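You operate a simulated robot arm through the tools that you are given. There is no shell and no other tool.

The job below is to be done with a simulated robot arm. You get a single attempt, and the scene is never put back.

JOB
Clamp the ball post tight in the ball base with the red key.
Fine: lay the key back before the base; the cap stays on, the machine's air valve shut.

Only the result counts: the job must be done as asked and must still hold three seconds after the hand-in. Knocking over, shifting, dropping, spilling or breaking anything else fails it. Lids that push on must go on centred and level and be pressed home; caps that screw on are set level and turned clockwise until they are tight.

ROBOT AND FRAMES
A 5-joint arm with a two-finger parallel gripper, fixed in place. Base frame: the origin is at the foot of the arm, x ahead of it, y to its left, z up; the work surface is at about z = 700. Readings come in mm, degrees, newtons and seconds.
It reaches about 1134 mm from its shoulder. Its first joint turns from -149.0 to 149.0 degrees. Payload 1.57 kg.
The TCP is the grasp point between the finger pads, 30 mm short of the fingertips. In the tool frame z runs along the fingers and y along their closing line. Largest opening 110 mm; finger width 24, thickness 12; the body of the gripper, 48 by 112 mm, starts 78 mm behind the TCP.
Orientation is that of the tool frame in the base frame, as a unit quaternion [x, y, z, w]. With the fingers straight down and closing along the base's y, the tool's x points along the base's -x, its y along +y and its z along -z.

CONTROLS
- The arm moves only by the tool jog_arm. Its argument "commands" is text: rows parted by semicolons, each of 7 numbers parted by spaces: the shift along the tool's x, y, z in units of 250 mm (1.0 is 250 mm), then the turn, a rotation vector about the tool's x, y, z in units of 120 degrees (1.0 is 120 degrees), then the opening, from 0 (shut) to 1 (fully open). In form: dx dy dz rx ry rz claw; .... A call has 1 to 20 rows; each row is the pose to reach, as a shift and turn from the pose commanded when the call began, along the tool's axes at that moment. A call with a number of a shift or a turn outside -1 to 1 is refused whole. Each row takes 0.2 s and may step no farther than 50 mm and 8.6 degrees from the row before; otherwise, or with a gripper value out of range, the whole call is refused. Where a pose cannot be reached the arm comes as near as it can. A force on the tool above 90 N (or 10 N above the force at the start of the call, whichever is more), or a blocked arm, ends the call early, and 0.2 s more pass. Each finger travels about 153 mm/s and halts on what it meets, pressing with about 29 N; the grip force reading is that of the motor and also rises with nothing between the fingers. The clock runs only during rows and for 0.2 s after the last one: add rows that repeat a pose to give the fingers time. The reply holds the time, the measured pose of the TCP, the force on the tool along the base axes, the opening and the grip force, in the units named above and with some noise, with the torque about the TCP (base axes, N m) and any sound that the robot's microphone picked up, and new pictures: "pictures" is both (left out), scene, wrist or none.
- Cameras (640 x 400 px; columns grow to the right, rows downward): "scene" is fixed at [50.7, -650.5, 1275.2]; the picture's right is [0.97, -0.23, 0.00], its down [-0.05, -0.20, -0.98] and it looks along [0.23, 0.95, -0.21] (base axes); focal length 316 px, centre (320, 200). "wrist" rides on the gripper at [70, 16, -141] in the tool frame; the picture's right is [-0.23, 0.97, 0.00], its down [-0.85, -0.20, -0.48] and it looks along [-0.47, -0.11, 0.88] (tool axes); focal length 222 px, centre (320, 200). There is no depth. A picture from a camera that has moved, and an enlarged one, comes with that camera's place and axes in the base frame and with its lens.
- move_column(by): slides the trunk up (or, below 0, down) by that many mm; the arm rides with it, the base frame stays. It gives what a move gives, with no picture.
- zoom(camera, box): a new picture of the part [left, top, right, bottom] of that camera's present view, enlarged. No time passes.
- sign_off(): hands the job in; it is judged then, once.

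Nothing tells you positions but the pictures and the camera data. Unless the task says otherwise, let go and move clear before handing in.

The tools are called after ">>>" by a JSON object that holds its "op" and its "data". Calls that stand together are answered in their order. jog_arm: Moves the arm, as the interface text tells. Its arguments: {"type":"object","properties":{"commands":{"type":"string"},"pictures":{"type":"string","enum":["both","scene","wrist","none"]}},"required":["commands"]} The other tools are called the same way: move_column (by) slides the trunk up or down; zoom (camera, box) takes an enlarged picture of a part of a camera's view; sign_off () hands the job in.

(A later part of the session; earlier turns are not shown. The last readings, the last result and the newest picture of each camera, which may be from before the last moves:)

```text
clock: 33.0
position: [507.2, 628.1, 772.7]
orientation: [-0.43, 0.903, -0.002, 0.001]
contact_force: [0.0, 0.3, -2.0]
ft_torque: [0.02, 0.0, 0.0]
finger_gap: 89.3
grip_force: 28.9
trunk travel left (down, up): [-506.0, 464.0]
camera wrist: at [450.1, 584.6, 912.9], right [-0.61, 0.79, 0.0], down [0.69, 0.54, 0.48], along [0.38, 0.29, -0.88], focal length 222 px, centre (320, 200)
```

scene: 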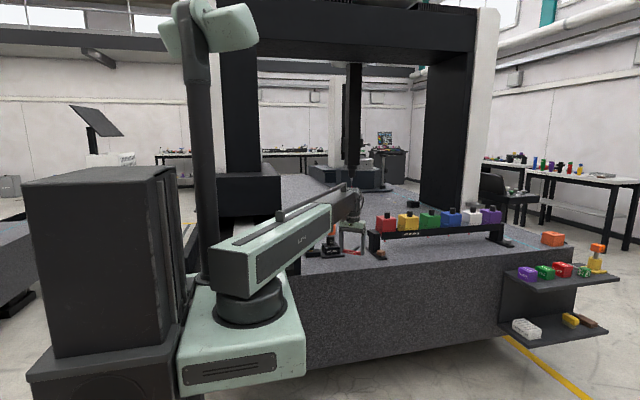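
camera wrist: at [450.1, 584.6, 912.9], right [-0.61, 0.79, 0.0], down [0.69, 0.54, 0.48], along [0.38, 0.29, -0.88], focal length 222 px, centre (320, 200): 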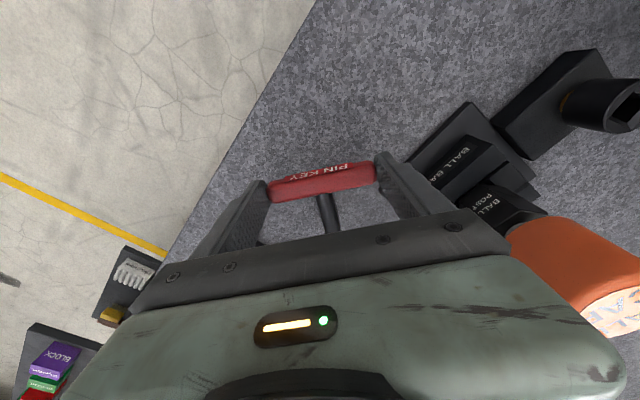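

Clear of the base and rack. I'll lower the key and release it here.

>>> {"op": "move_column", "data": {"by": -39.5}}

>>> {"op": "jog_arm", "data": {"commands": "0 0 0 0 0 0 0.85; 0 0 0 0 0 0 1; 0 0 0 0 0 0 1", "pictures": "none"}}

>>> {"op": "move_column", "data": {"by": 160}}

>>> {"op": "jog_arm", "data": {"commands": "0 0 0 0 0 0 1", "pictures": "wrist"}}

>>> {"op": "zoom", "data": {"camera": "wrist", "box": [220, 60, 480, 220]}}

```text
clock: 33.9
position: [506.7, 628.8, 732.8]
orientation: [-0.43, 0.903, -0.003, 0.001]
contact_force: [0.6, 0.6, -0.5]
ft_torque: [0.0, 0.02, 0.0]
finger_gap: 89.0
grip_force: 28.6
trunk travel left (down, up): [-466.0, 504.0]
```

```text
clock: 34.7
position: [507.5, 626.7, 732.4]
orientation: [-0.43, 0.903, -0.002, 0.002]
contact_force: [0.0, -0.6, 0.4]
ft_torque: [-0.04, -0.02, -0.01]
finger_gap: 110.0
grip_force: 0.0
trunk travel left (down, up): [-466.0, 504.0]
```

```text
clock: 36.5
position: [506.8, 628.8, 893.7]
orientation: [-0.431, 0.903, -0.002, 0.002]
contact_force: [0.0, 0.3, 0.8]
ft_torque: [-0.03, -0.01, -0.01]
finger_gap: 110.1
grip_force: 0.0
trunk travel left (down, up): [-626.0, 344.0]
```

```text
clock: 36.9
position: [506.9, 627.1, 892.7]
orientation: [-0.43, 0.903, -0.003, 0.002]
contact_force: [0.1, 0.5, 0.4]
ft_torque: [-0.01, 0.01, -0.02]
finger_gap: 110.2
grip_force: 0.0
trunk travel left (down, up): [-626.0, 344.0]
camera wrist: at [449.7, 584.5, 1033.5], right [-0.61, 0.79, 0.0], down [0.69, 0.54, 0.48], along [0.38, 0.29, -0.88], focal length 222 px, centre (320, 200)
```

wrist: 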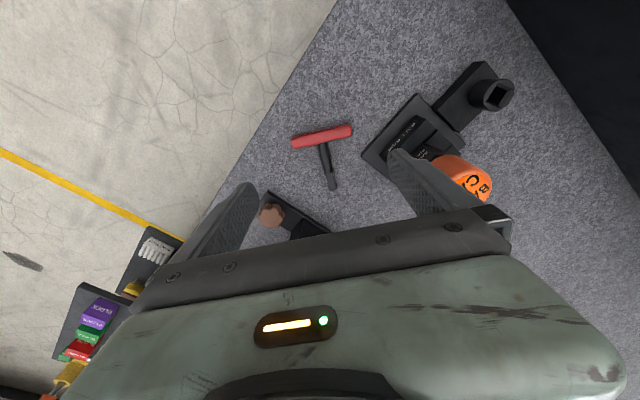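

```text
2.46 times, centred on (350, 140) of wrist
camera zoom: at [449.7, 584.5, 1033.5], right [-0.61, 0.79, 0.0], down [0.69, 0.54, 0.48], along [0.38, 0.29, -0.88], focal length 547 px, centre (246, 348)
```

zoom: 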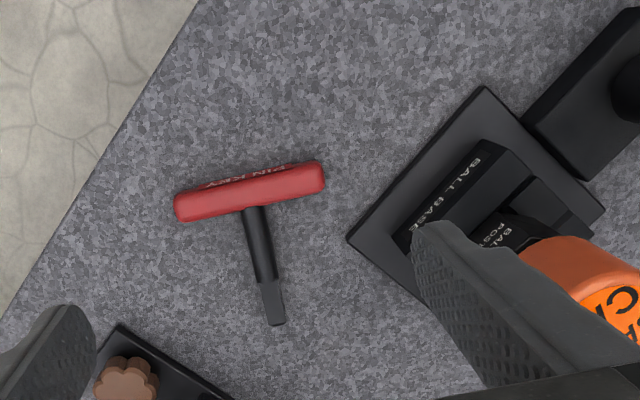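

The key lies at bar centre (506.4, 628.3), az about 50.5°. Now I'll retract, then tilt the tool to 83°.

>>> {"op": "jog_arm", "data": {"commands": "0.198 0 0 0 0 0 1; 0.396 0 0 0 0 0 1; 0.594 0 0 0 0 0 1; 0.792 0 0 0 0 0 1; 0.985 0 0 0 0 0 1; 0.985 0 0 0 0 0 1", "pictures": "none"}}

>>> {"op": "jog_arm", "data": {"commands": "-0.1357 0 -0.0098 0 -0.0692 0 1; -0.2686 0 -0.0392 0 -0.1383 0 1; -0.3957 0 -0.0874 0 -0.2075 0 1; -0.5147 0 -0.1534 0 -0.2767 0 1; -0.6228 0 -0.2359 0 -0.3458 0 1; -0.7180 0 -0.3332 0 -0.415 0 1; -0.7981 0 -0.4433 0 -0.4842 0 1; -0.8614 0 -0.5636 0 -0.5533 0 1; -0.9067 0 -0.6919 0 -0.6225 0 1; -0.9330 0 -0.8254 0 -0.6917 0 1; -0.9330 0 -0.8254 0 -0.6917 0 1"}}

```text
clock: 38.3
position: [352.3, 437.8, 892.9]
orientation: [-0.431, 0.903, -0.001, 0.002]
contact_force: [-1.1, -0.3, -0.5]
ft_torque: [0.0, 0.0, 0.02]
finger_gap: 109.9
grip_force: 0.1
trunk travel left (down, up): [-626.0, 344.0]
```

```text
clock: 40.7
position: [495.0, 616.9, 1101.4]
orientation: [-0.323, 0.675, 0.283, 0.599]
contact_force: [-0.3, 0.0, 0.4]
ft_torque: [-0.02, 0.01, -0.03]
finger_gap: 110.0
grip_force: 0.1
trunk travel left (down, up): [-626.0, 344.0]
camera wrist: at [390.4, 512.6, 1049.3], right [-0.74, 0.63, 0.22], down [-0.08, -0.41, 0.91], along [0.67, 0.65, 0.36], focal length 222 px, centre (320, 200)
```

scene: 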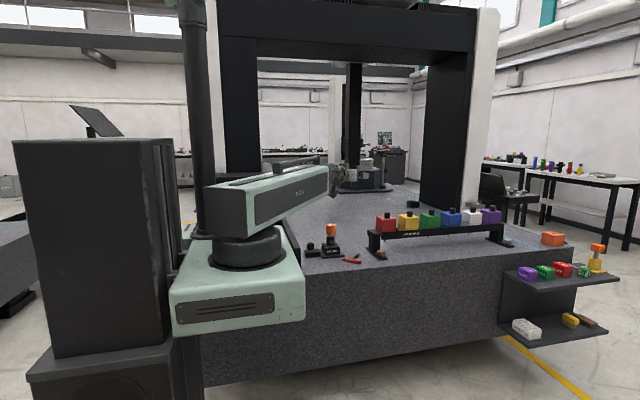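
wrist: 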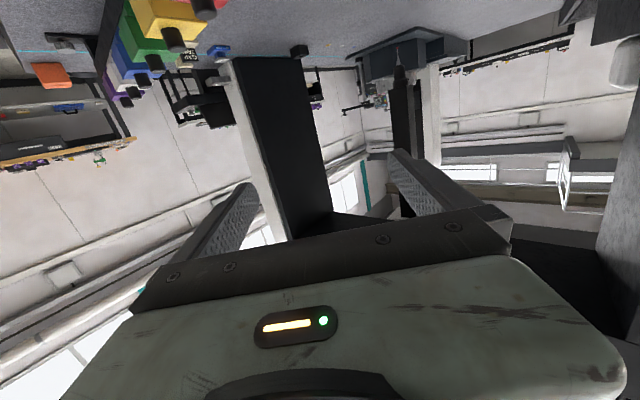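

In position at 7° below horizontal. I'll lower the trunk in stages.

>>> {"op": "move_column", "data": {"by": -340}}

>>> {"op": "jog_arm", "data": {"commands": "0 0 0 0 0 0 1"}}

>>> {"op": "zoom", "data": {"camera": "scene", "box": [280, 190, 400, 280]}}

```text
clock: 44.0
position: [496.1, 617.6, 760.8]
orientation: [-0.324, 0.675, 0.284, 0.598]
contact_force: [-0.3, -0.8, 0.5]
ft_torque: [0.08, -0.02, 0.01]
finger_gap: 110.2
grip_force: 0.1
trunk travel left (down, up): [-286.0, 684.0]
```

```text
clock: 44.4
position: [496.2, 618.1, 761.7]
orientation: [-0.324, 0.676, 0.283, 0.598]
contact_force: [-0.2, 1.3, -0.1]
ft_torque: [0.03, 0.01, 0.01]
finger_gap: 110.0
grip_force: 0.0
trunk travel left (down, up): [-286.0, 684.0]
camera wrist: at [390.5, 512.5, 709.1], right [-0.74, 0.64, 0.22], down [-0.08, -0.41, 0.91], along [0.67, 0.65, 0.35], focal length 222 px, centre (320, 200)
```

scene: 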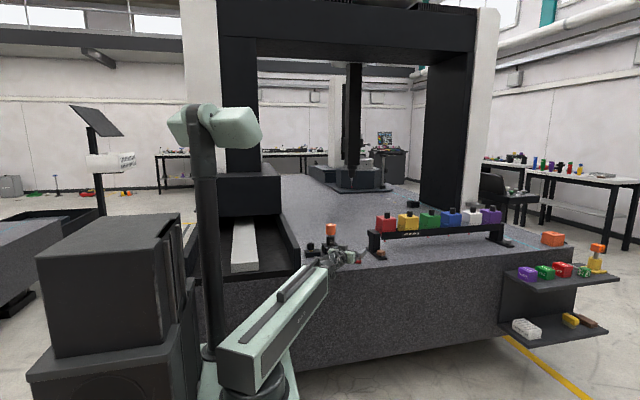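
wrist: 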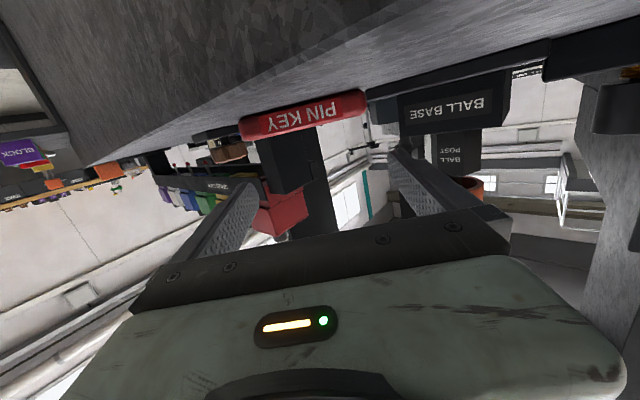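

```text
4.44 times, centred on (340, 235) of scene
camera zoom: at [50.7, -650.5, 1275.2], right [0.97, -0.23, 0.0], down [-0.05, -0.2, -0.98], along [0.23, 0.95, -0.21], focal length 1403 px, centre (231, 44)
```

zoom: 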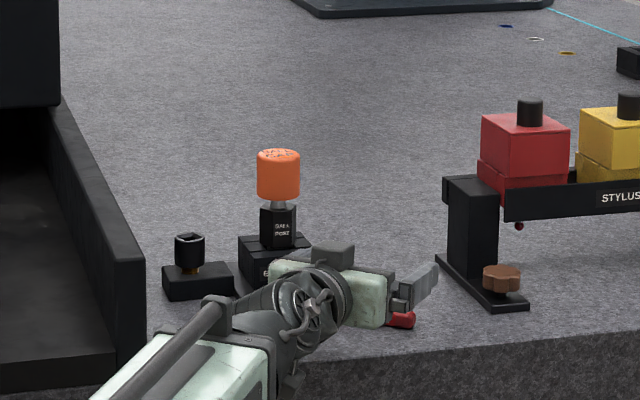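

The bar is centred between the fingers. I'll descend the last 44 mm to grip height.

>>> {"op": "move_column", "data": {"by": -40}}

>>> {"op": "zoom", "data": {"camera": "wrist", "box": [160, 60, 480, 260]}}

>>> {"op": "zoom", "data": {"camera": "scene", "box": [320, 220, 400, 280]}}

```text
clock: 45.2
position: [496.7, 617.3, 721.4]
orientation: [-0.324, 0.676, 0.283, 0.598]
contact_force: [-0.3, 0.9, -0.1]
ft_torque: [0.03, -0.01, 0.02]
finger_gap: 109.8
grip_force: 0.0
trunk travel left (down, up): [-246.0, 724.0]
```

```text
2.00 times, centred on (320, 160) of wrist
camera zoom: at [390.5, 512.5, 669.0], right [-0.74, 0.64, 0.22], down [-0.08, -0.41, 0.91], along [0.67, 0.65, 0.35], focal length 444 px, centre (320, 280)
```

zoom: 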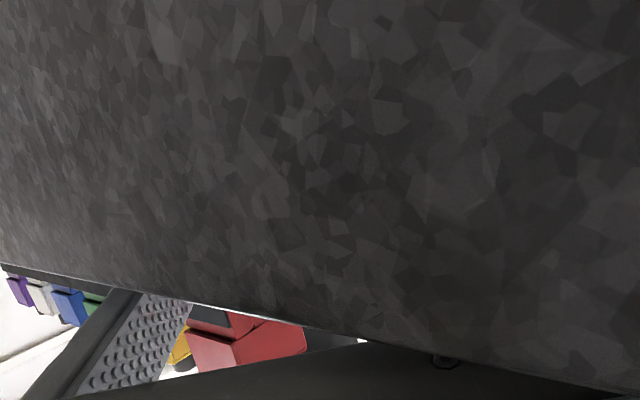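

```text
6.67 times, centred on (360, 250) of scene
camera zoom: at [50.7, -650.5, 1275.2], right [0.97, -0.23, 0.0], down [-0.05, -0.2, -0.98], along [0.23, 0.95, -0.21], focal length 2105 px, centre (53, -133)
```

zoom: 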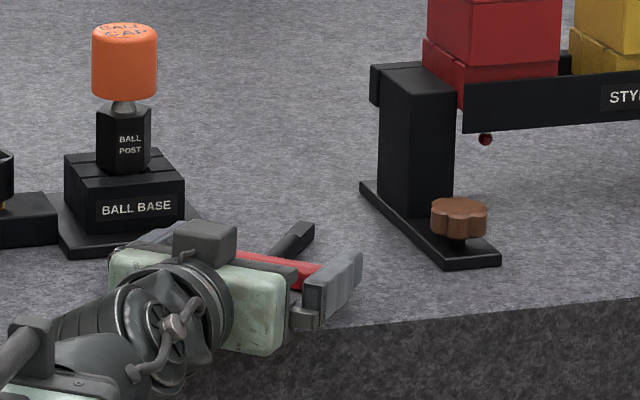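

>>> {"op": "move_column", "data": {"by": -4}}

>>> {"op": "jog_arm", "data": {"commands": "0 0 0 0 0 0 0.85; 0 0 0 0 0 0 0.75; 0 0 0 0 0 0 0.7; 0 0 0 0 0 0 0.7; 0 0 0 0 0 0 0.7", "pictures": "scene"}}

>>> {"op": "zoom", "data": {"camera": "scene", "box": [320, 220, 400, 280]}}

```text
clock: 45.8
position: [497.1, 618.9, 717.6]
orientation: [-0.324, 0.676, 0.283, 0.598]
contact_force: [0.8, -0.3, -0.4]
ft_torque: [0.03, -0.01, 0.0]
finger_gap: 109.7
grip_force: 0.0
trunk travel left (down, up): [-242.0, 728.0]
```

```text
clock: 47.0
position: [496.3, 618.7, 719.6]
orientation: [-0.324, 0.676, 0.283, 0.598]
contact_force: [-0.1, 0.0, 0.4]
ft_torque: [0.02, -0.04, 0.03]
finger_gap: 89.2
grip_force: 29.2
trunk travel left (down, up): [-242.0, 728.0]
```

scene: 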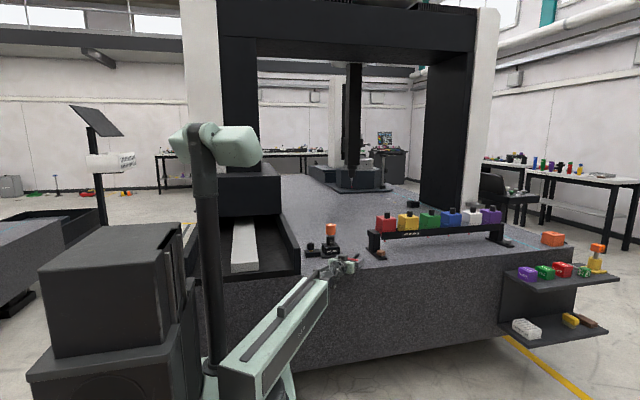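

```text
6.67 times, centred on (360, 250) of scene
camera zoom: at [50.7, -650.5, 1275.2], right [0.97, -0.23, 0.0], down [-0.05, -0.2, -0.98], along [0.23, 0.95, -0.21], focal length 2105 px, centre (53, -133)
```

zoom: 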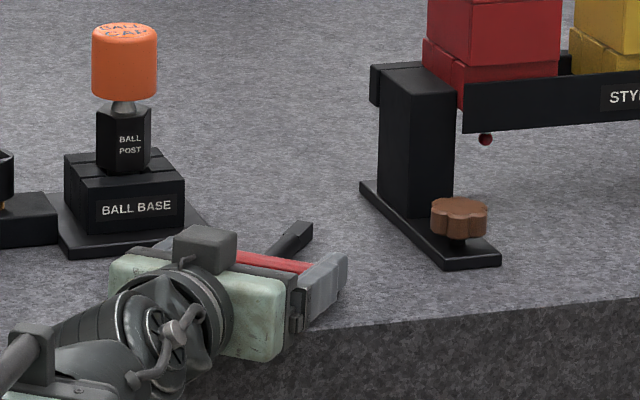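

The bar is gripped with the shaft almost along the tool axis. Lifting straight up.

>>> {"op": "move_column", "data": {"by": 60}}

>>> {"op": "jog_arm", "data": {"commands": "0 0 0 0 0 0 0.7"}}

>>> {"op": "zoom", "data": {"camera": "scene", "box": [320, 200, 400, 260]}}

```text
clock: 48.0
position: [496.7, 616.9, 777.7]
orientation: [-0.324, 0.676, 0.283, 0.599]
contact_force: [-1.1, 0.0, -0.9]
ft_torque: [0.0, 0.04, -0.03]
finger_gap: 89.4
grip_force: 29.2
trunk travel left (down, up): [-302.0, 668.0]
```

```text
clock: 48.4
position: [497.4, 617.4, 777.2]
orientation: [-0.324, 0.676, 0.283, 0.598]
contact_force: [0.8, -0.6, -1.0]
ft_torque: [0.0, 0.0, -0.02]
finger_gap: 89.3
grip_force: 28.8
trunk travel left (down, up): [-302.0, 668.0]
camera wrist: at [390.5, 512.5, 725.0], right [-0.74, 0.64, 0.22], down [-0.08, -0.41, 0.91], along [0.67, 0.65, 0.35], focal length 222 px, centre (320, 200)
```

scene: 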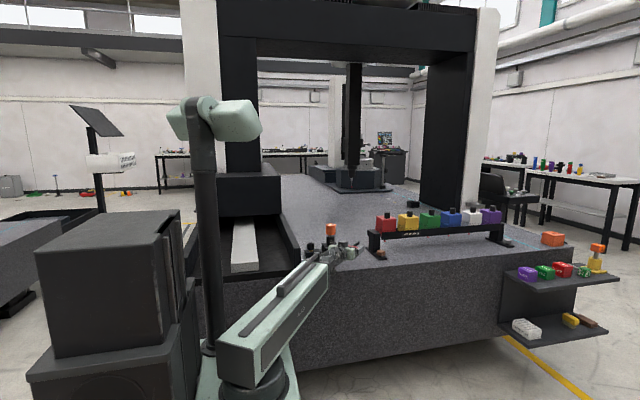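
wrist: 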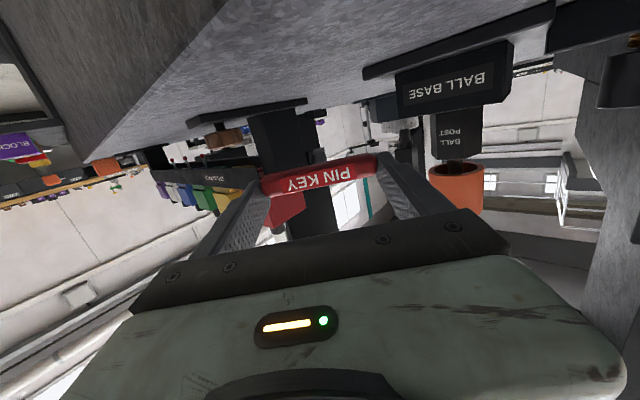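

```text
6.67 times, centred on (360, 230) of scene
camera zoom: at [50.7, -650.5, 1275.2], right [0.97, -0.23, 0.0], down [-0.05, -0.2, -0.98], along [0.23, 0.95, -0.21], focal length 2105 px, centre (53, 0)
```

zoom: 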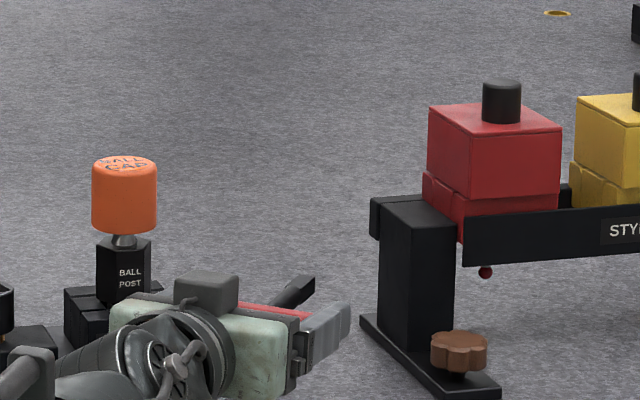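

The key holds firm. I'll raise it, then tilt the tool back to vertical.

>>> {"op": "move_column", "data": {"by": 340}}

>>> {"op": "jog_arm", "data": {"commands": "0.1357 0 -0.0098 0 0.0692 0 0.7; 0.2686 0 -0.0392 0 0.1383 0 0.7; 0.3957 0 -0.0874 0 0.2075 0 0.7; 0.5147 0 -0.1534 0 0.2767 0 0.7; 0.6228 0 -0.2359 0 0.3458 0 0.7; 0.7180 0 -0.3332 0 0.415 0 0.7; 0.7981 0 -0.4433 0 0.4842 0 0.7; 0.8614 0 -0.5636 0 0.5533 0 0.7; 0.9067 0 -0.6919 0 0.6225 0 0.7; 0.9330 0 -0.8254 0 0.6917 0 0.7; 0.9330 0 -0.8254 0 0.6917 0 0.7"}}

>>> {"op": "zoom", "data": {"camera": "wrist", "box": [220, 110, 480, 250]}}

>>> {"op": "zoom", "data": {"camera": "scene", "box": [280, 150, 380, 250]}}

```text
clock: 51.7
position: [496.3, 618.0, 1118.3]
orientation: [-0.323, 0.676, 0.283, 0.599]
contact_force: [-0.5, -0.2, -1.0]
ft_torque: [-0.03, 0.01, 0.02]
finger_gap: 89.2
grip_force: 29.0
trunk travel left (down, up): [-642.0, 328.0]
```

```text
clock: 54.1
position: [349.0, 437.7, 908.2]
orientation: [-0.43, 0.903, -0.003, 0.0]
contact_force: [0.8, 0.0, -1.7]
ft_torque: [0.02, -0.01, 0.02]
finger_gap: 89.1
grip_force: 29.2
trunk travel left (down, up): [-642.0, 328.0]
camera wrist: at [293.4, 393.5, 1049.8], right [-0.61, 0.79, -0.01], down [0.69, 0.54, 0.48], along [0.38, 0.29, -0.88], focal length 222 px, centre (320, 200)
```

scene: 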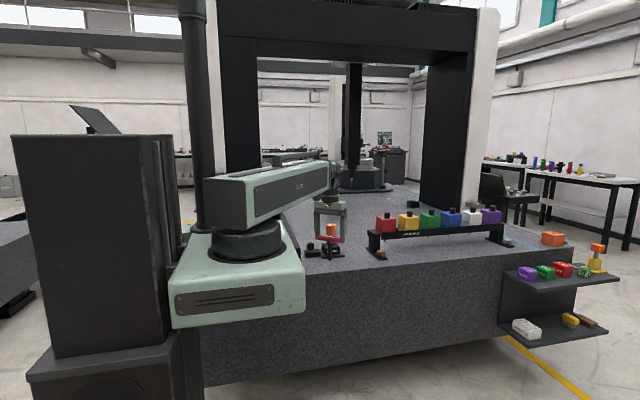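
wrist: 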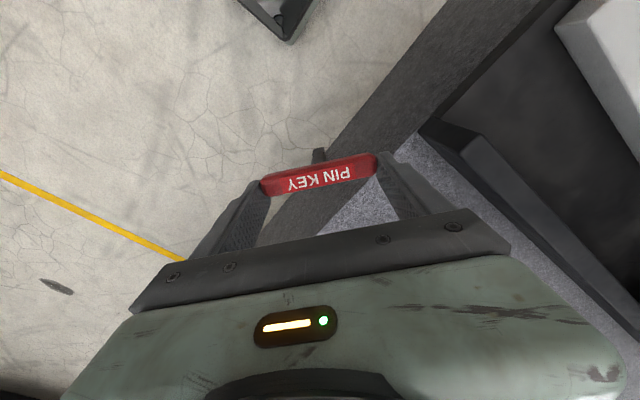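

```text
2.46 times, centred on (350, 180) of wrist
camera zoom: at [293.4, 393.5, 1049.8], right [-0.61, 0.79, -0.01], down [0.69, 0.54, 0.48], along [0.38, 0.29, -0.88], focal length 547 px, centre (246, 249)
```

zoom: 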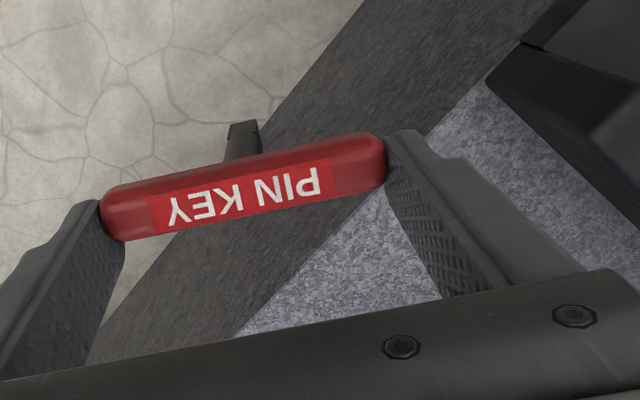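

```text
4.00 times, centred on (330, 200) of scene
camera zoom: at [50.7, -650.5, 1275.2], right [0.97, -0.23, 0.0], down [-0.05, -0.2, -0.98], along [0.23, 0.95, -0.21], focal length 1263 px, centre (280, 200)
```

zoom: 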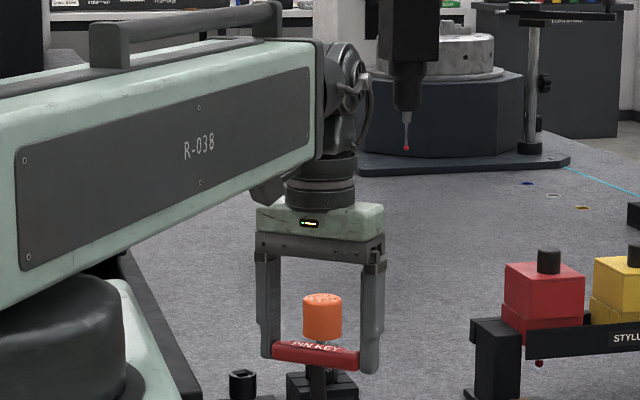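

The key now hangs shaft-down in the vertical tool, leaning about 4–7° outward. I'll straighten it by nudging the tip gently against the granite's front face, so first I'll spin the tool so the lean lies along y.

>>> {"op": "jog_arm", "data": {"commands": "-0.05 0.04 0 0 0 -0.065 0.7; -0.105 0.08 0 0 0 -0.13 0.7; -0.157 0.12 0 0 0 -0.195 0.7; -0.21 0.16 0 0 0 -0.26 0.7; -0.262 0.197 0 0 0 -0.326 0.7; -0.262 0.197 0 0 0 -0.326 0.7"}}

>>> {"op": "zoom", "data": {"camera": "wrist", "box": [220, 110, 480, 250]}}

>>> {"op": "zoom", "data": {"camera": "scene", "box": [270, 170, 370, 270]}}

```text
clock: 55.5
position: [354.1, 519.0, 909.5]
orientation: [0.708, -0.706, 0.002, 0.0]
contact_force: [-0.1, 0.3, -1.1]
ft_torque: [0.02, -0.01, 0.02]
finger_gap: 89.1
grip_force: 29.3
trunk travel left (down, up): [-642.0, 328.0]
camera wrist: at [337.6, 450.0, 1049.8], right [-0.97, 0.22, 0.0], down [0.2, 0.86, 0.48], along [0.11, 0.46, -0.88], focal length 222 px, centre (320, 200)
```

scene: 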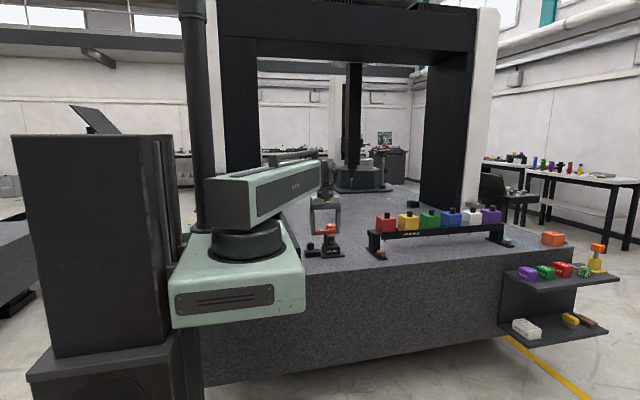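
wrist: 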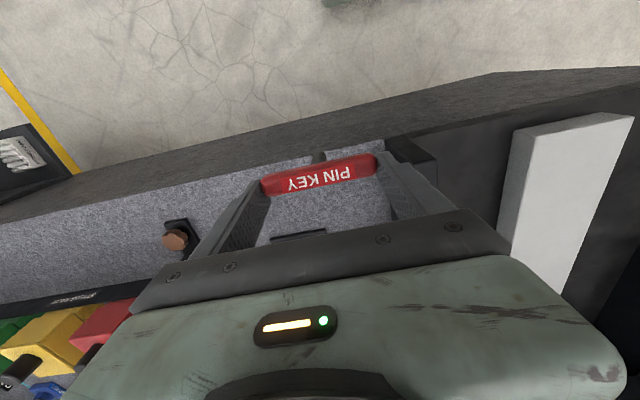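

```text
2.46 times, centred on (350, 180) of wrist
camera zoom: at [337.6, 450.0, 1049.8], right [-0.97, 0.22, 0.0], down [0.2, 0.86, 0.48], along [0.11, 0.46, -0.88], focal length 547 px, centre (246, 249)
```

zoom: 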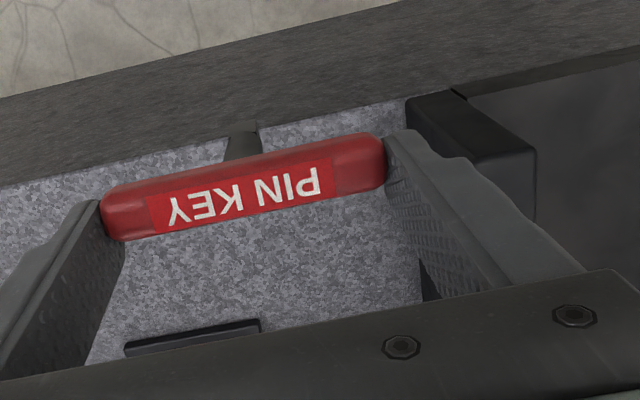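

```text
4.00 times, centred on (320, 220) of scene
camera zoom: at [50.7, -650.5, 1275.2], right [0.97, -0.23, 0.0], down [-0.05, -0.2, -0.98], along [0.23, 0.95, -0.21], focal length 1263 px, centre (320, 120)
```

zoom: 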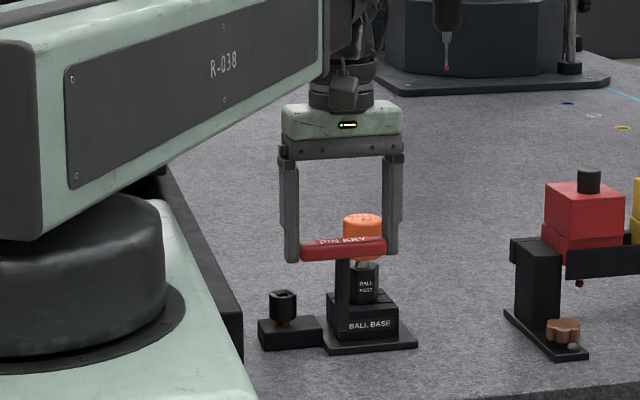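

Lowering so the tip is about 30 mm below the table top, just in front of the granite face.

>>> {"op": "move_column", "data": {"by": -137}}

>>> {"op": "jog_arm", "data": {"commands": "-0.06 0 0 0 0 0 0.7; -0.07 0 0 0 0 0 0.7; -0.07 0 0 0 0 0 0.7"}}

>>> {"op": "zoom", "data": {"camera": "wrist", "box": [220, 110, 480, 250]}}

>>> {"op": "zoom", "data": {"camera": "scene", "box": [270, 200, 370, 300]}}

```text
clock: 57.1
position: [354.2, 518.1, 772.3]
orientation: [0.708, -0.707, 0.003, 0.0]
contact_force: [0.2, -0.7, -0.8]
ft_torque: [-0.03, 0.02, -0.01]
finger_gap: 89.2
grip_force: 29.5
trunk travel left (down, up): [-505.0, 465.0]
```

```text
clock: 58.0
position: [354.2, 536.3, 772.8]
orientation: [0.708, -0.707, 0.003, 0.001]
contact_force: [-0.1, 0.1, -1.4]
ft_torque: [0.01, -0.01, 0.02]
finger_gap: 89.0
grip_force: 29.0
trunk travel left (down, up): [-505.0, 465.0]
camera wrist: at [337.5, 467.1, 912.9], right [-0.97, 0.23, 0.0], down [0.2, 0.86, 0.48], along [0.11, 0.46, -0.88], focal length 222 px, centre (320, 200)
```

scene: 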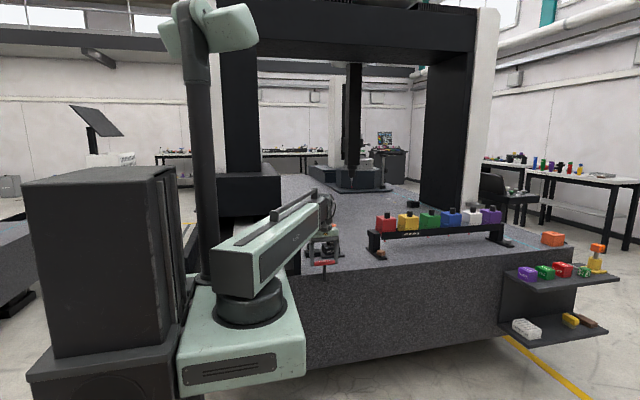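
wrist: 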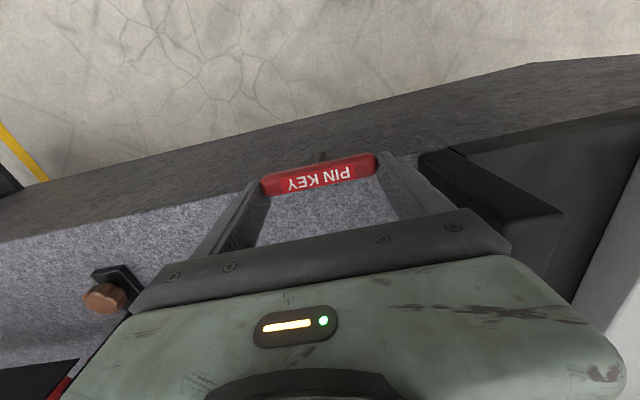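

```text
2.46 times, centred on (350, 180) of wrist
camera zoom: at [337.5, 467.1, 912.9], right [-0.97, 0.23, 0.0], down [0.2, 0.86, 0.48], along [0.11, 0.46, -0.88], focal length 547 px, centre (246, 249)
```

zoom: 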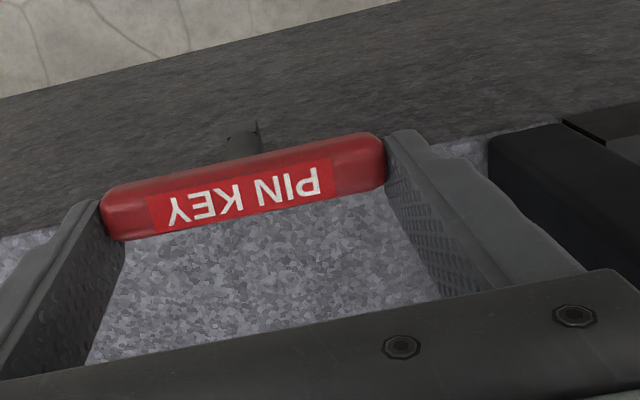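

```text
4.00 times, centred on (320, 250) of scene
camera zoom: at [50.7, -650.5, 1275.2], right [0.97, -0.23, 0.0], down [-0.05, -0.2, -0.98], along [0.23, 0.95, -0.21], focal length 1263 px, centre (320, 0)
```

zoom: 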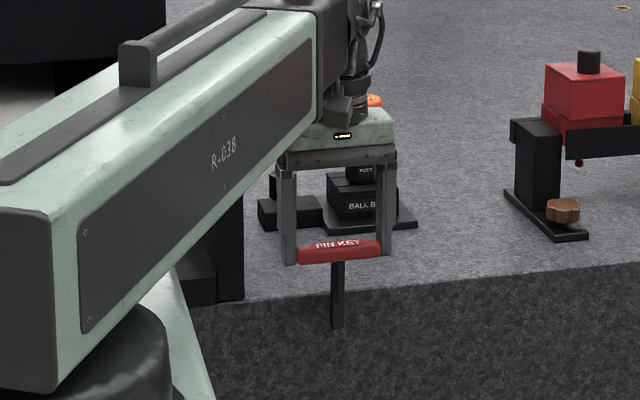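

>>> {"op": "jog_arm", "data": {"commands": "-0.012 0 0 0 0 0 0.7; -0.024 0 0 0 0 0 0.7; -0.036 0 0 0 0 0 0.7; -0.036 0 0 0 0 0 0.7"}}

>>> {"op": "zoom", "data": {"camera": "wrist", "box": [220, 110, 480, 250]}}

```text
clock: 59.0
position: [354.1, 544.2, 772.3]
orientation: [0.707, -0.707, 0.004, 0.0]
contact_force: [0.7, -8.7, -0.5]
ft_torque: [-1.01, 0.0, 0.01]
finger_gap: 89.2
grip_force: 28.9
trunk travel left (down, up): [-505.0, 465.0]
camera wrist: at [337.8, 475.5, 913.2], right [-0.97, 0.23, 0.0], down [0.2, 0.86, 0.47], along [0.11, 0.46, -0.88], focal length 222 px, centre (320, 200)
```

scene: 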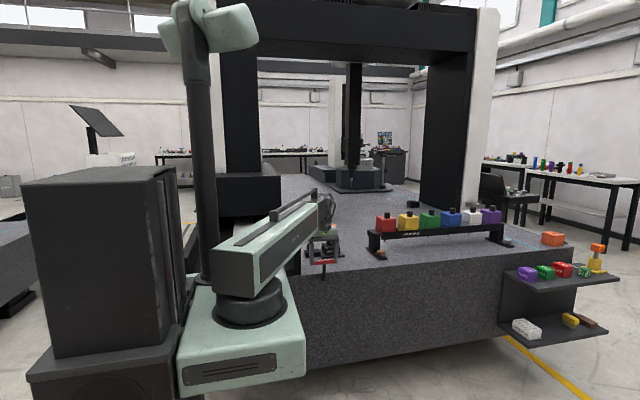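
wrist: 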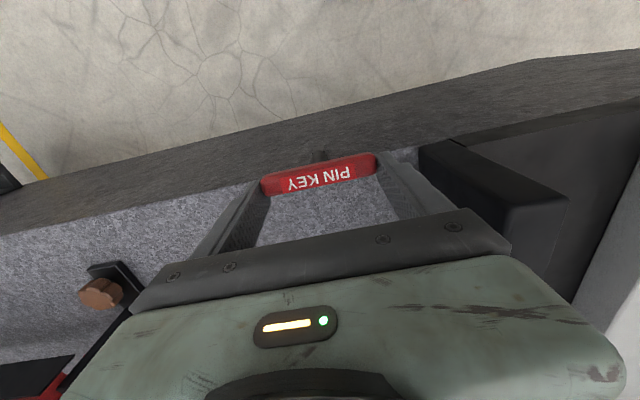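

```text
2.46 times, centred on (350, 180) of wrist
camera zoom: at [337.8, 475.5, 913.2], right [-0.97, 0.23, 0.0], down [0.2, 0.86, 0.47], along [0.11, 0.46, -0.88], focal length 547 px, centre (246, 249)
```

zoom: 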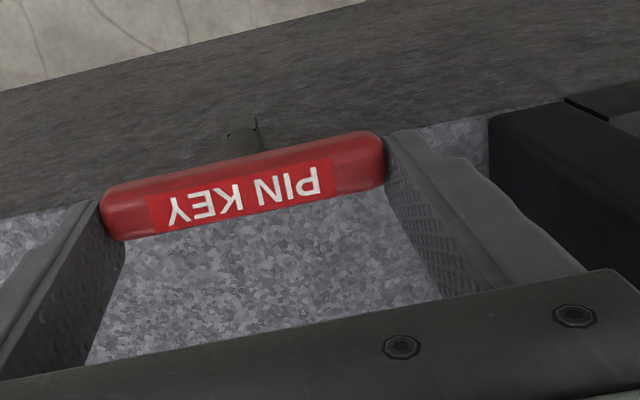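

Contact is about 9 N and the key is pivoting. I'll keep pushing in small steps.

>>> {"op": "jog_arm", "data": {"commands": "-0.012 0 0 0 0 0 0.7; -0.024 0 0 0 0 0 0.7; -0.024 0 0 0 0 0 0.7", "pictures": "wrist"}}

>>> {"op": "zoom", "data": {"camera": "wrist", "box": [220, 110, 480, 250]}}

```text
clock: 59.8
position: [353.7, 548.6, 772.2]
orientation: [0.708, -0.706, 0.003, 0.0]
contact_force: [-0.6, -13.5, 1.9]
ft_torque: [-1.02, 0.03, -0.02]
finger_gap: 89.2
grip_force: 28.4
trunk travel left (down, up): [-505.0, 465.0]
camera wrist: at [337.9, 481.1, 913.4], right [-0.97, 0.23, 0.0], down [0.2, 0.86, 0.48], along [0.11, 0.46, -0.88], focal length 222 px, centre (320, 200)
```

wrist: 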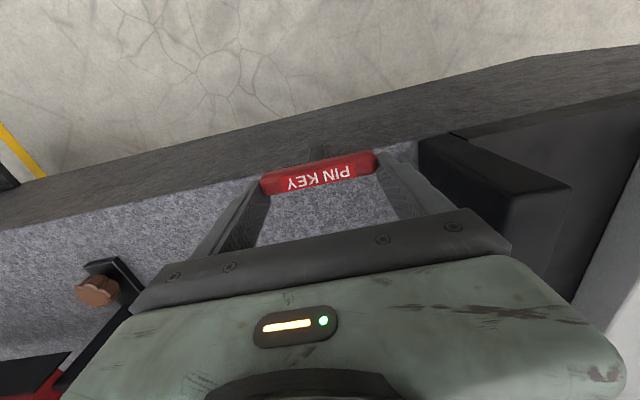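

```text
2.46 times, centred on (350, 180) of wrist
camera zoom: at [337.9, 481.1, 913.4], right [-0.97, 0.23, 0.0], down [0.2, 0.86, 0.48], along [0.11, 0.46, -0.88], focal length 547 px, centre (246, 249)
```

zoom: 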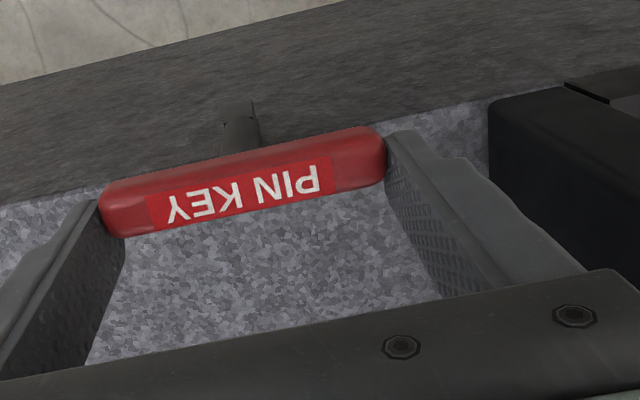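

The force lever arm suggests the shaft is now about flush with the granite face. I'll back off, raise, and spin 90° so the scene camera can show any remaining lean.

>>> {"op": "jog_arm", "data": {"commands": "0.1 0 0 0 0 0 0.7; 0.14 0 0 0 0 0 0.7; 0.14 0 0 0 0 0 0.7", "pictures": "none"}}

>>> {"op": "move_column", "data": {"by": 120}}

>>> {"op": "jog_arm", "data": {"commands": "0 0 0 0 0 0.07 0.7; 0 0 0 0 0 0.14 0.7; 0 0 0 0 0 0.21 0.7; 0 0 0 0 0 0.28 0.7; 0 0 0 0 0 0.35 0.7; 0 0 0 0 0 0.42 0.7; 0 0 0 0 0 0.49 0.7; 0 0 0 0 0 0.56 0.7; 0 0 0 0 0 0.63 0.7; 0 0 0 0 0 0.7 0.7; 0 0 0 0 0 0.75 0.7; 0 0 0 0 0 0.75 0.7"}}

>>> {"op": "zoom", "data": {"camera": "scene", "box": [290, 180, 350, 250]}}

>>> {"op": "zoom", "data": {"camera": "wrist", "box": [220, 110, 480, 250]}}

```text
clock: 60.5
position: [355.0, 516.8, 772.2]
orientation: [0.708, -0.706, 0.002, 0.0]
contact_force: [-0.6, 0.2, -0.9]
ft_torque: [0.03, -0.03, 0.02]
finger_gap: 89.0
grip_force: 29.2
trunk travel left (down, up): [-505.0, 465.0]
```

```text
clock: 62.0
position: [354.3, 516.6, 892.3]
orientation: [0.708, -0.706, 0.002, 0.001]
contact_force: [0.6, 0.2, -0.2]
ft_torque: [-0.02, -0.03, -0.02]
finger_gap: 89.3
grip_force: 28.9
trunk travel left (down, up): [-625.0, 345.0]
```

```text
clock: 64.7
position: [352.8, 516.3, 890.5]
orientation: [-0.001, 1.0, -0.001, 0.002]
contact_force: [0.1, -0.2, -0.6]
ft_torque: [0.03, -0.05, -0.02]
finger_gap: 89.4
grip_force: 29.3
trunk travel left (down, up): [-625.0, 345.0]
camera wrist: at [283.7, 534.2, 1032.4], right [0.23, 0.97, 0.0], down [0.85, -0.2, 0.48], along [0.47, -0.11, -0.88], focal length 222 px, centre (320, 200)
```

scene: 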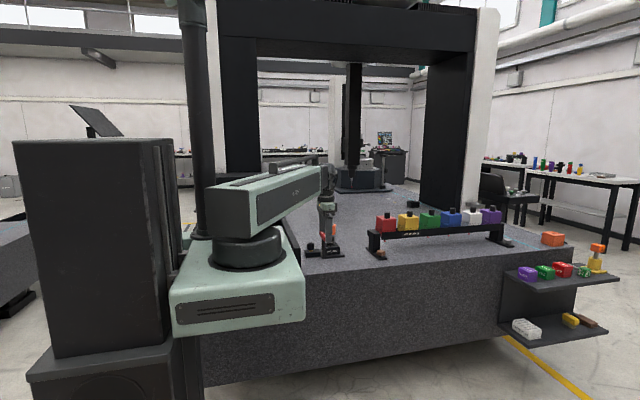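
wrist: 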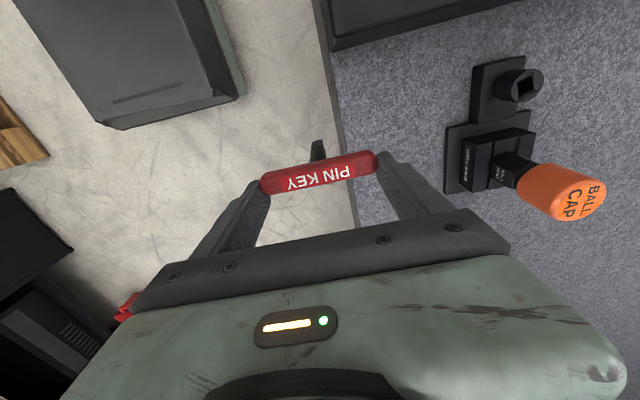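

```text
5.71 times, centred on (320, 215) of scene
camera zoom: at [50.7, -650.5, 1275.2], right [0.97, -0.23, 0.0], down [-0.05, -0.2, -0.98], along [0.23, 0.95, -0.21], focal length 1804 px, centre (320, 114)
```

zoom: 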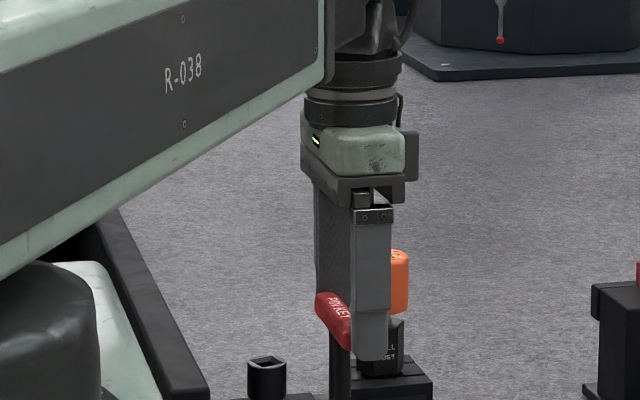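

```text
2.46 times, centred on (350, 180) of wrist
camera zoom: at [283.7, 534.2, 1032.4], right [0.23, 0.97, 0.0], down [0.85, -0.2, 0.48], along [0.47, -0.11, -0.88], focal length 547 px, centre (246, 249)
```

zoom: 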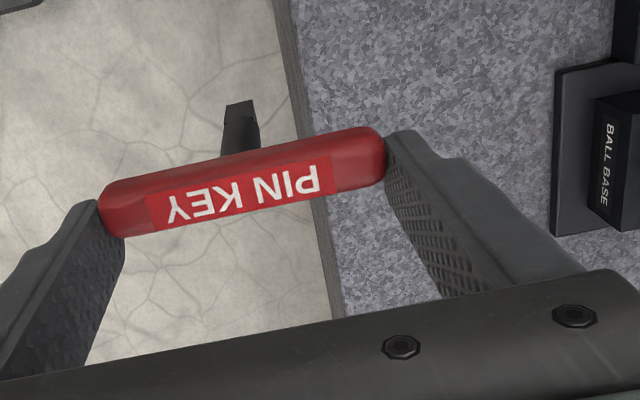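

Let me see the whole shaft from the scene camera, to judge its lean against the fingers.

>>> {"op": "zoom", "data": {"camera": "scene", "box": [295, 205, 355, 265]}}

>>> {"op": "zoom", "data": {"camera": "wrist", "box": [280, 130, 360, 200]}}

>>> {"op": "zoom", "data": {"camera": "wrist", "box": [460, 50, 560, 130]}}

```text
6.67 times, centred on (325, 235) of scene
camera zoom: at [50.7, -650.5, 1275.2], right [0.97, -0.23, 0.0], down [-0.05, -0.2, -0.98], along [0.23, 0.95, -0.21], focal length 2105 px, centre (287, -33)
```

zoom: 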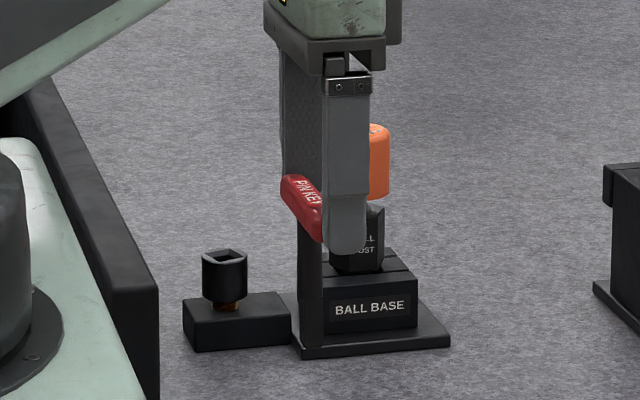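

```text
5.71 times, centred on (320, 165) of wrist
camera zoom: at [283.7, 534.2, 1032.4], right [0.23, 0.97, 0.0], down [0.85, -0.2, 0.48], along [0.47, -0.11, -0.88], focal length 1269 px, centre (320, 400)
```

zoom: 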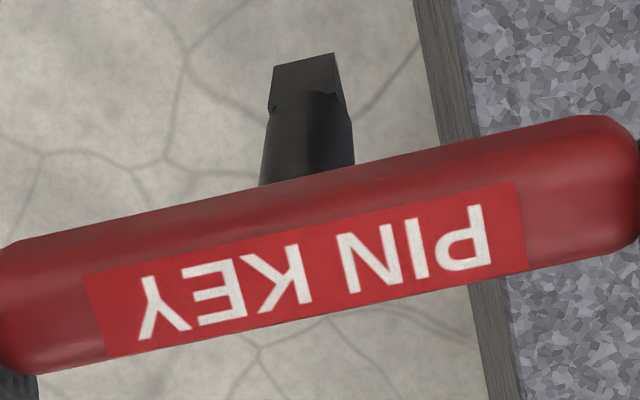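

```text
5.00 times, centred on (510, 90) of wrist
camera zoom: at [283.7, 534.2, 1032.4], right [0.23, 0.97, 0.0], down [0.85, -0.2, 0.48], along [0.47, -0.11, -0.88], focal length 1111 px, centre (-630, 750)
```

zoom: 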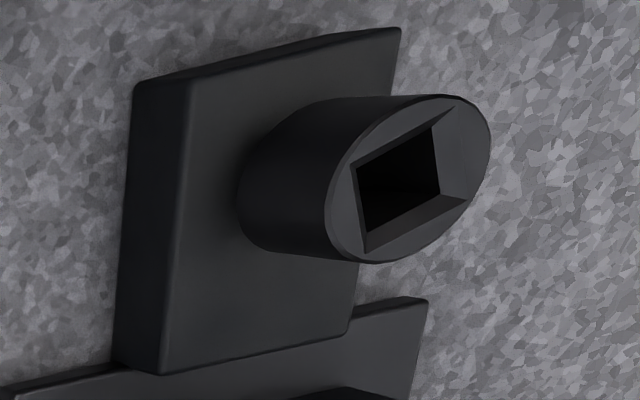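

The shaft is now within about 1° of vertical, with the tip at about tool (4.7, -0.9, 108). I'll raise a little, then carry it over the cup, spinning to match the square at about 19°.

>>> {"op": "move_column", "data": {"by": 25}}

>>> {"op": "jog_arm", "data": {"commands": "0.003 0.18 0 0 0 -0.03 0.7; 0.006 0.36 0 0 0 -0.06 0.7; 0.009 0.54 0 0 0 -0.09 0.7; 0.012 0.72 0 0 0 -0.12 0.7; 0.015 0.86 0 0 0 -0.15 0.7; 0.0168 0.946 0 0 0 -0.163 0.7; 0.0168 0.946 0 0 0 -0.163 0.7"}}

>>> {"op": "zoom", "data": {"camera": "wrist", "box": [260, 60, 420, 180]}}

>>> {"op": "zoom", "data": {"camera": "scene", "box": [280, 190, 360, 265]}}

```text
clock: 65.4
position: [353.6, 516.4, 916.5]
orientation: [-0.001, 1.0, -0.001, 0.002]
contact_force: [-0.6, -0.7, -0.9]
ft_torque: [-0.02, 0.0, 0.02]
finger_gap: 89.2
grip_force: 28.7
trunk travel left (down, up): [-650.0, 320.0]
```

```text
clock: 67.0
position: [349.5, 753.7, 916.7]
orientation: [-0.172, 0.985, -0.002, 0.001]
contact_force: [0.2, 0.8, -1.3]
ft_torque: [0.01, 0.0, -0.05]
finger_gap: 89.1
grip_force: 29.1
trunk travel left (down, up): [-650.0, 320.0]
camera wrist: at [277.4, 746.2, 1057.4], right [-0.11, 0.99, 0.0], down [0.87, 0.1, 0.48], along [0.48, 0.05, -0.88], focal length 222 px, centre (320, 200)
```

scene: 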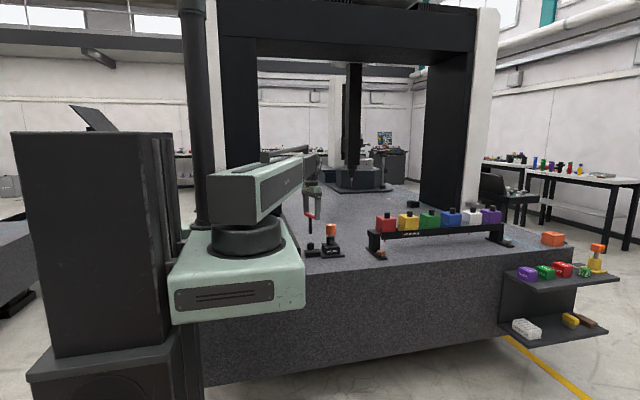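
wrist: 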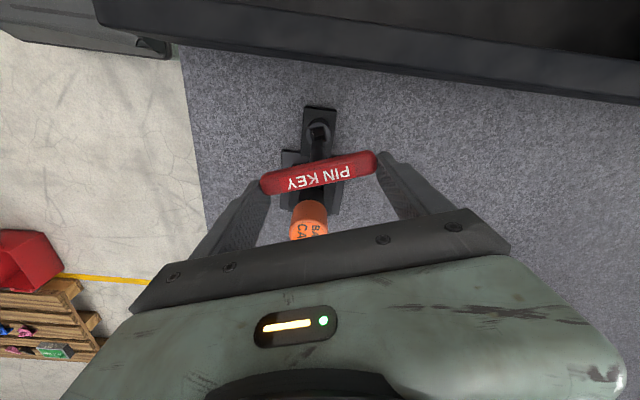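

```text
3.33 times, centred on (340, 120) of wrist
camera zoom: at [277.4, 746.2, 1057.4], right [-0.11, 0.99, 0.0], down [0.87, 0.1, 0.48], along [0.48, 0.05, -0.88], focal length 740 px, centre (253, 467)
```

zoom: 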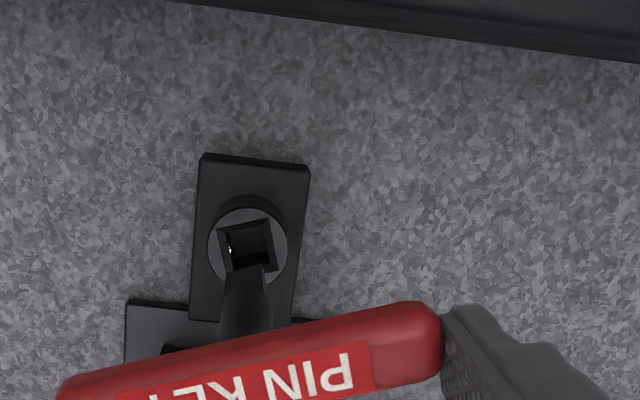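

```text
5.33 times, centred on (320, 228) of scene
camera zoom: at [50.7, -650.5, 1275.2], right [0.97, -0.23, 0.0], down [-0.05, -0.2, -0.98], along [0.23, 0.95, -0.21], focal length 1684 px, centre (320, 53)
```

zoom: 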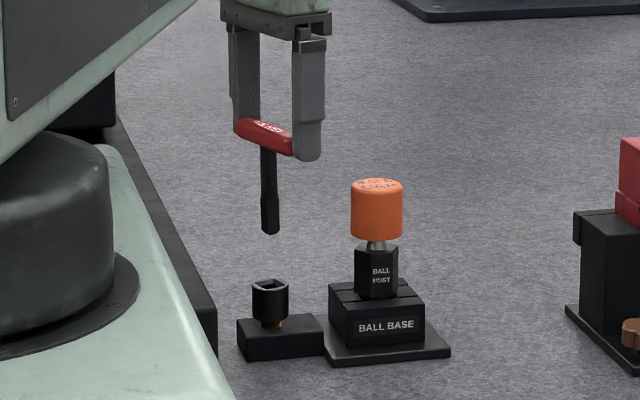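

The key is above the cup and nearly aligned. I'll zoom in further for exact offsets.

>>> {"op": "zoom", "data": {"camera": "wrist", "box": [295, 100, 345, 150]}}

>>> {"op": "zoom", "data": {"camera": "scene", "box": [300, 205, 330, 260]}}

```text
8.00 times, centred on (320, 125) of wrist
camera zoom: at [277.4, 746.2, 1057.4], right [-0.11, 0.99, 0.0], down [0.87, 0.1, 0.48], along [0.48, 0.05, -0.88], focal length 1777 px, centre (320, 800)
```

zoom: 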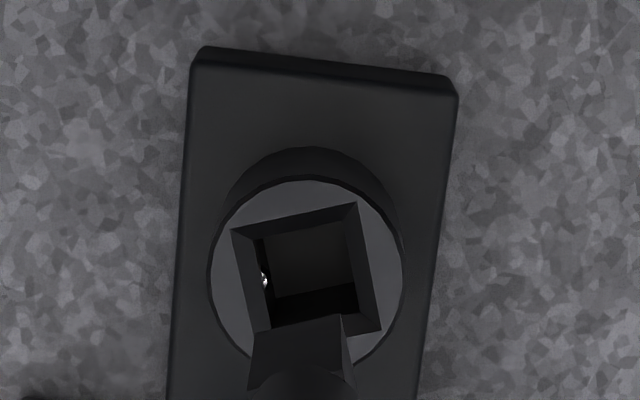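

```text
7.27 times, centred on (315, 232) of scene
camera zoom: at [50.7, -650.5, 1275.2], right [0.97, -0.23, 0.0], down [-0.05, -0.2, -0.98], along [0.23, 0.95, -0.21], focal length 2296 px, centre (356, -36)
```

zoom: 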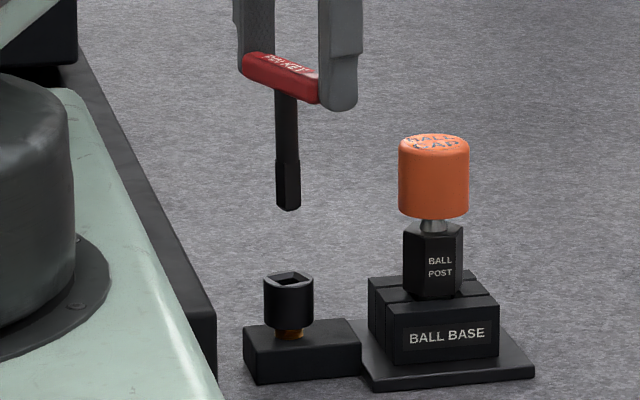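

The offset is only about 1 mm. I'll make a small trim, then lower to just above the cup and re-check.

>>> {"op": "jog_arm", "data": {"commands": "0.004 -0.002 0 0 0 0 0.7; 0.004 -0.002 0 0 0 0 0.7", "pictures": "none"}}

>>> {"op": "move_column", "data": {"by": -38}}

>>> {"op": "jog_arm", "data": {"commands": "0 0 0 0 0 0 0.7", "pictures": "wrist"}}

>>> {"op": "zoom", "data": {"camera": "wrist", "box": [295, 90, 345, 140]}}

>>> {"op": "zoom", "data": {"camera": "scene", "box": [300, 215, 330, 260]}}

```text
clock: 67.6
position: [348.8, 752.7, 917.6]
orientation: [-0.171, 0.985, -0.003, 0.001]
contact_force: [-0.3, -0.4, -1.4]
ft_torque: [0.0, 0.0, -0.01]
finger_gap: 89.2
grip_force: 29.4
trunk travel left (down, up): [-650.0, 320.0]
```

```text
clock: 68.4
position: [348.4, 752.2, 878.2]
orientation: [-0.17, 0.985, -0.003, 0.002]
contact_force: [-1.2, 0.0, -0.3]
ft_torque: [-0.04, -0.05, -0.01]
finger_gap: 89.1
grip_force: 28.4
trunk travel left (down, up): [-612.0, 358.0]
```

```text
clock: 68.8
position: [348.7, 752.9, 878.7]
orientation: [-0.172, 0.985, -0.002, 0.001]
contact_force: [-0.2, 0.3, 0.4]
ft_torque: [0.0, -0.01, 0.01]
finger_gap: 89.1
grip_force: 29.1
trunk travel left (down, up): [-612.0, 358.0]
camera wrist: at [276.9, 745.7, 1019.4], right [-0.11, 0.99, 0.0], down [0.87, 0.1, 0.48], along [0.48, 0.05, -0.88], focal length 222 px, centre (320, 200)
```

wrist: 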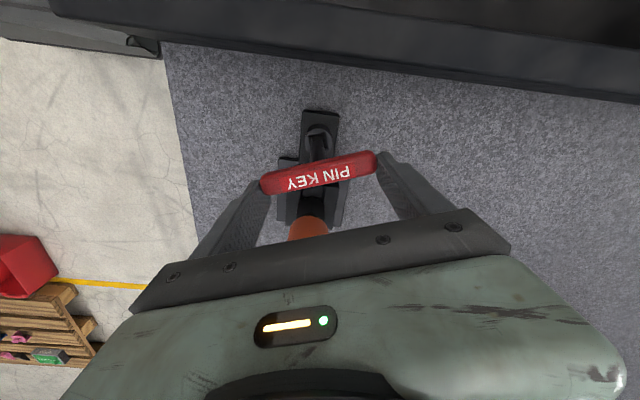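

```text
8.00 times, centred on (320, 115) of wrist
camera zoom: at [276.9, 745.7, 1019.4], right [-0.11, 0.99, 0.0], down [0.87, 0.1, 0.48], along [0.48, 0.05, -0.88], focal length 1777 px, centre (320, 880)
```

zoom: 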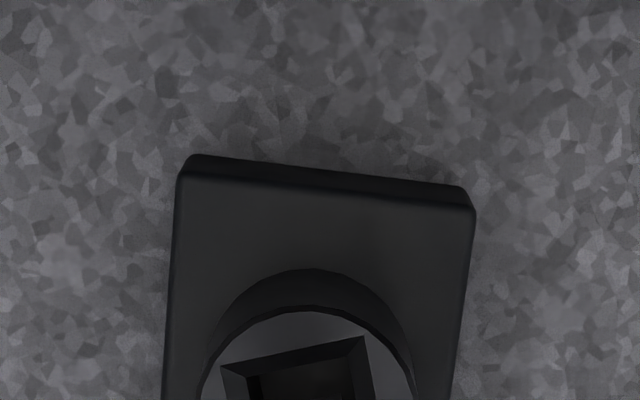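

```text
8.89 times, centred on (315, 238) of scene
camera zoom: at [50.7, -650.5, 1275.2], right [0.97, -0.23, 0.0], down [-0.05, -0.2, -0.98], along [0.23, 0.95, -0.21], focal length 2807 px, centre (364, -133)
```

zoom: 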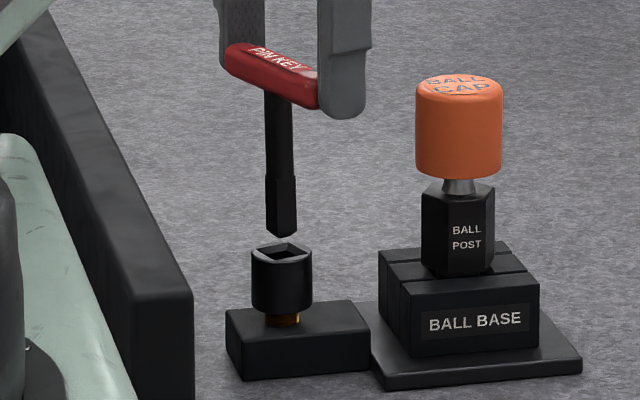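

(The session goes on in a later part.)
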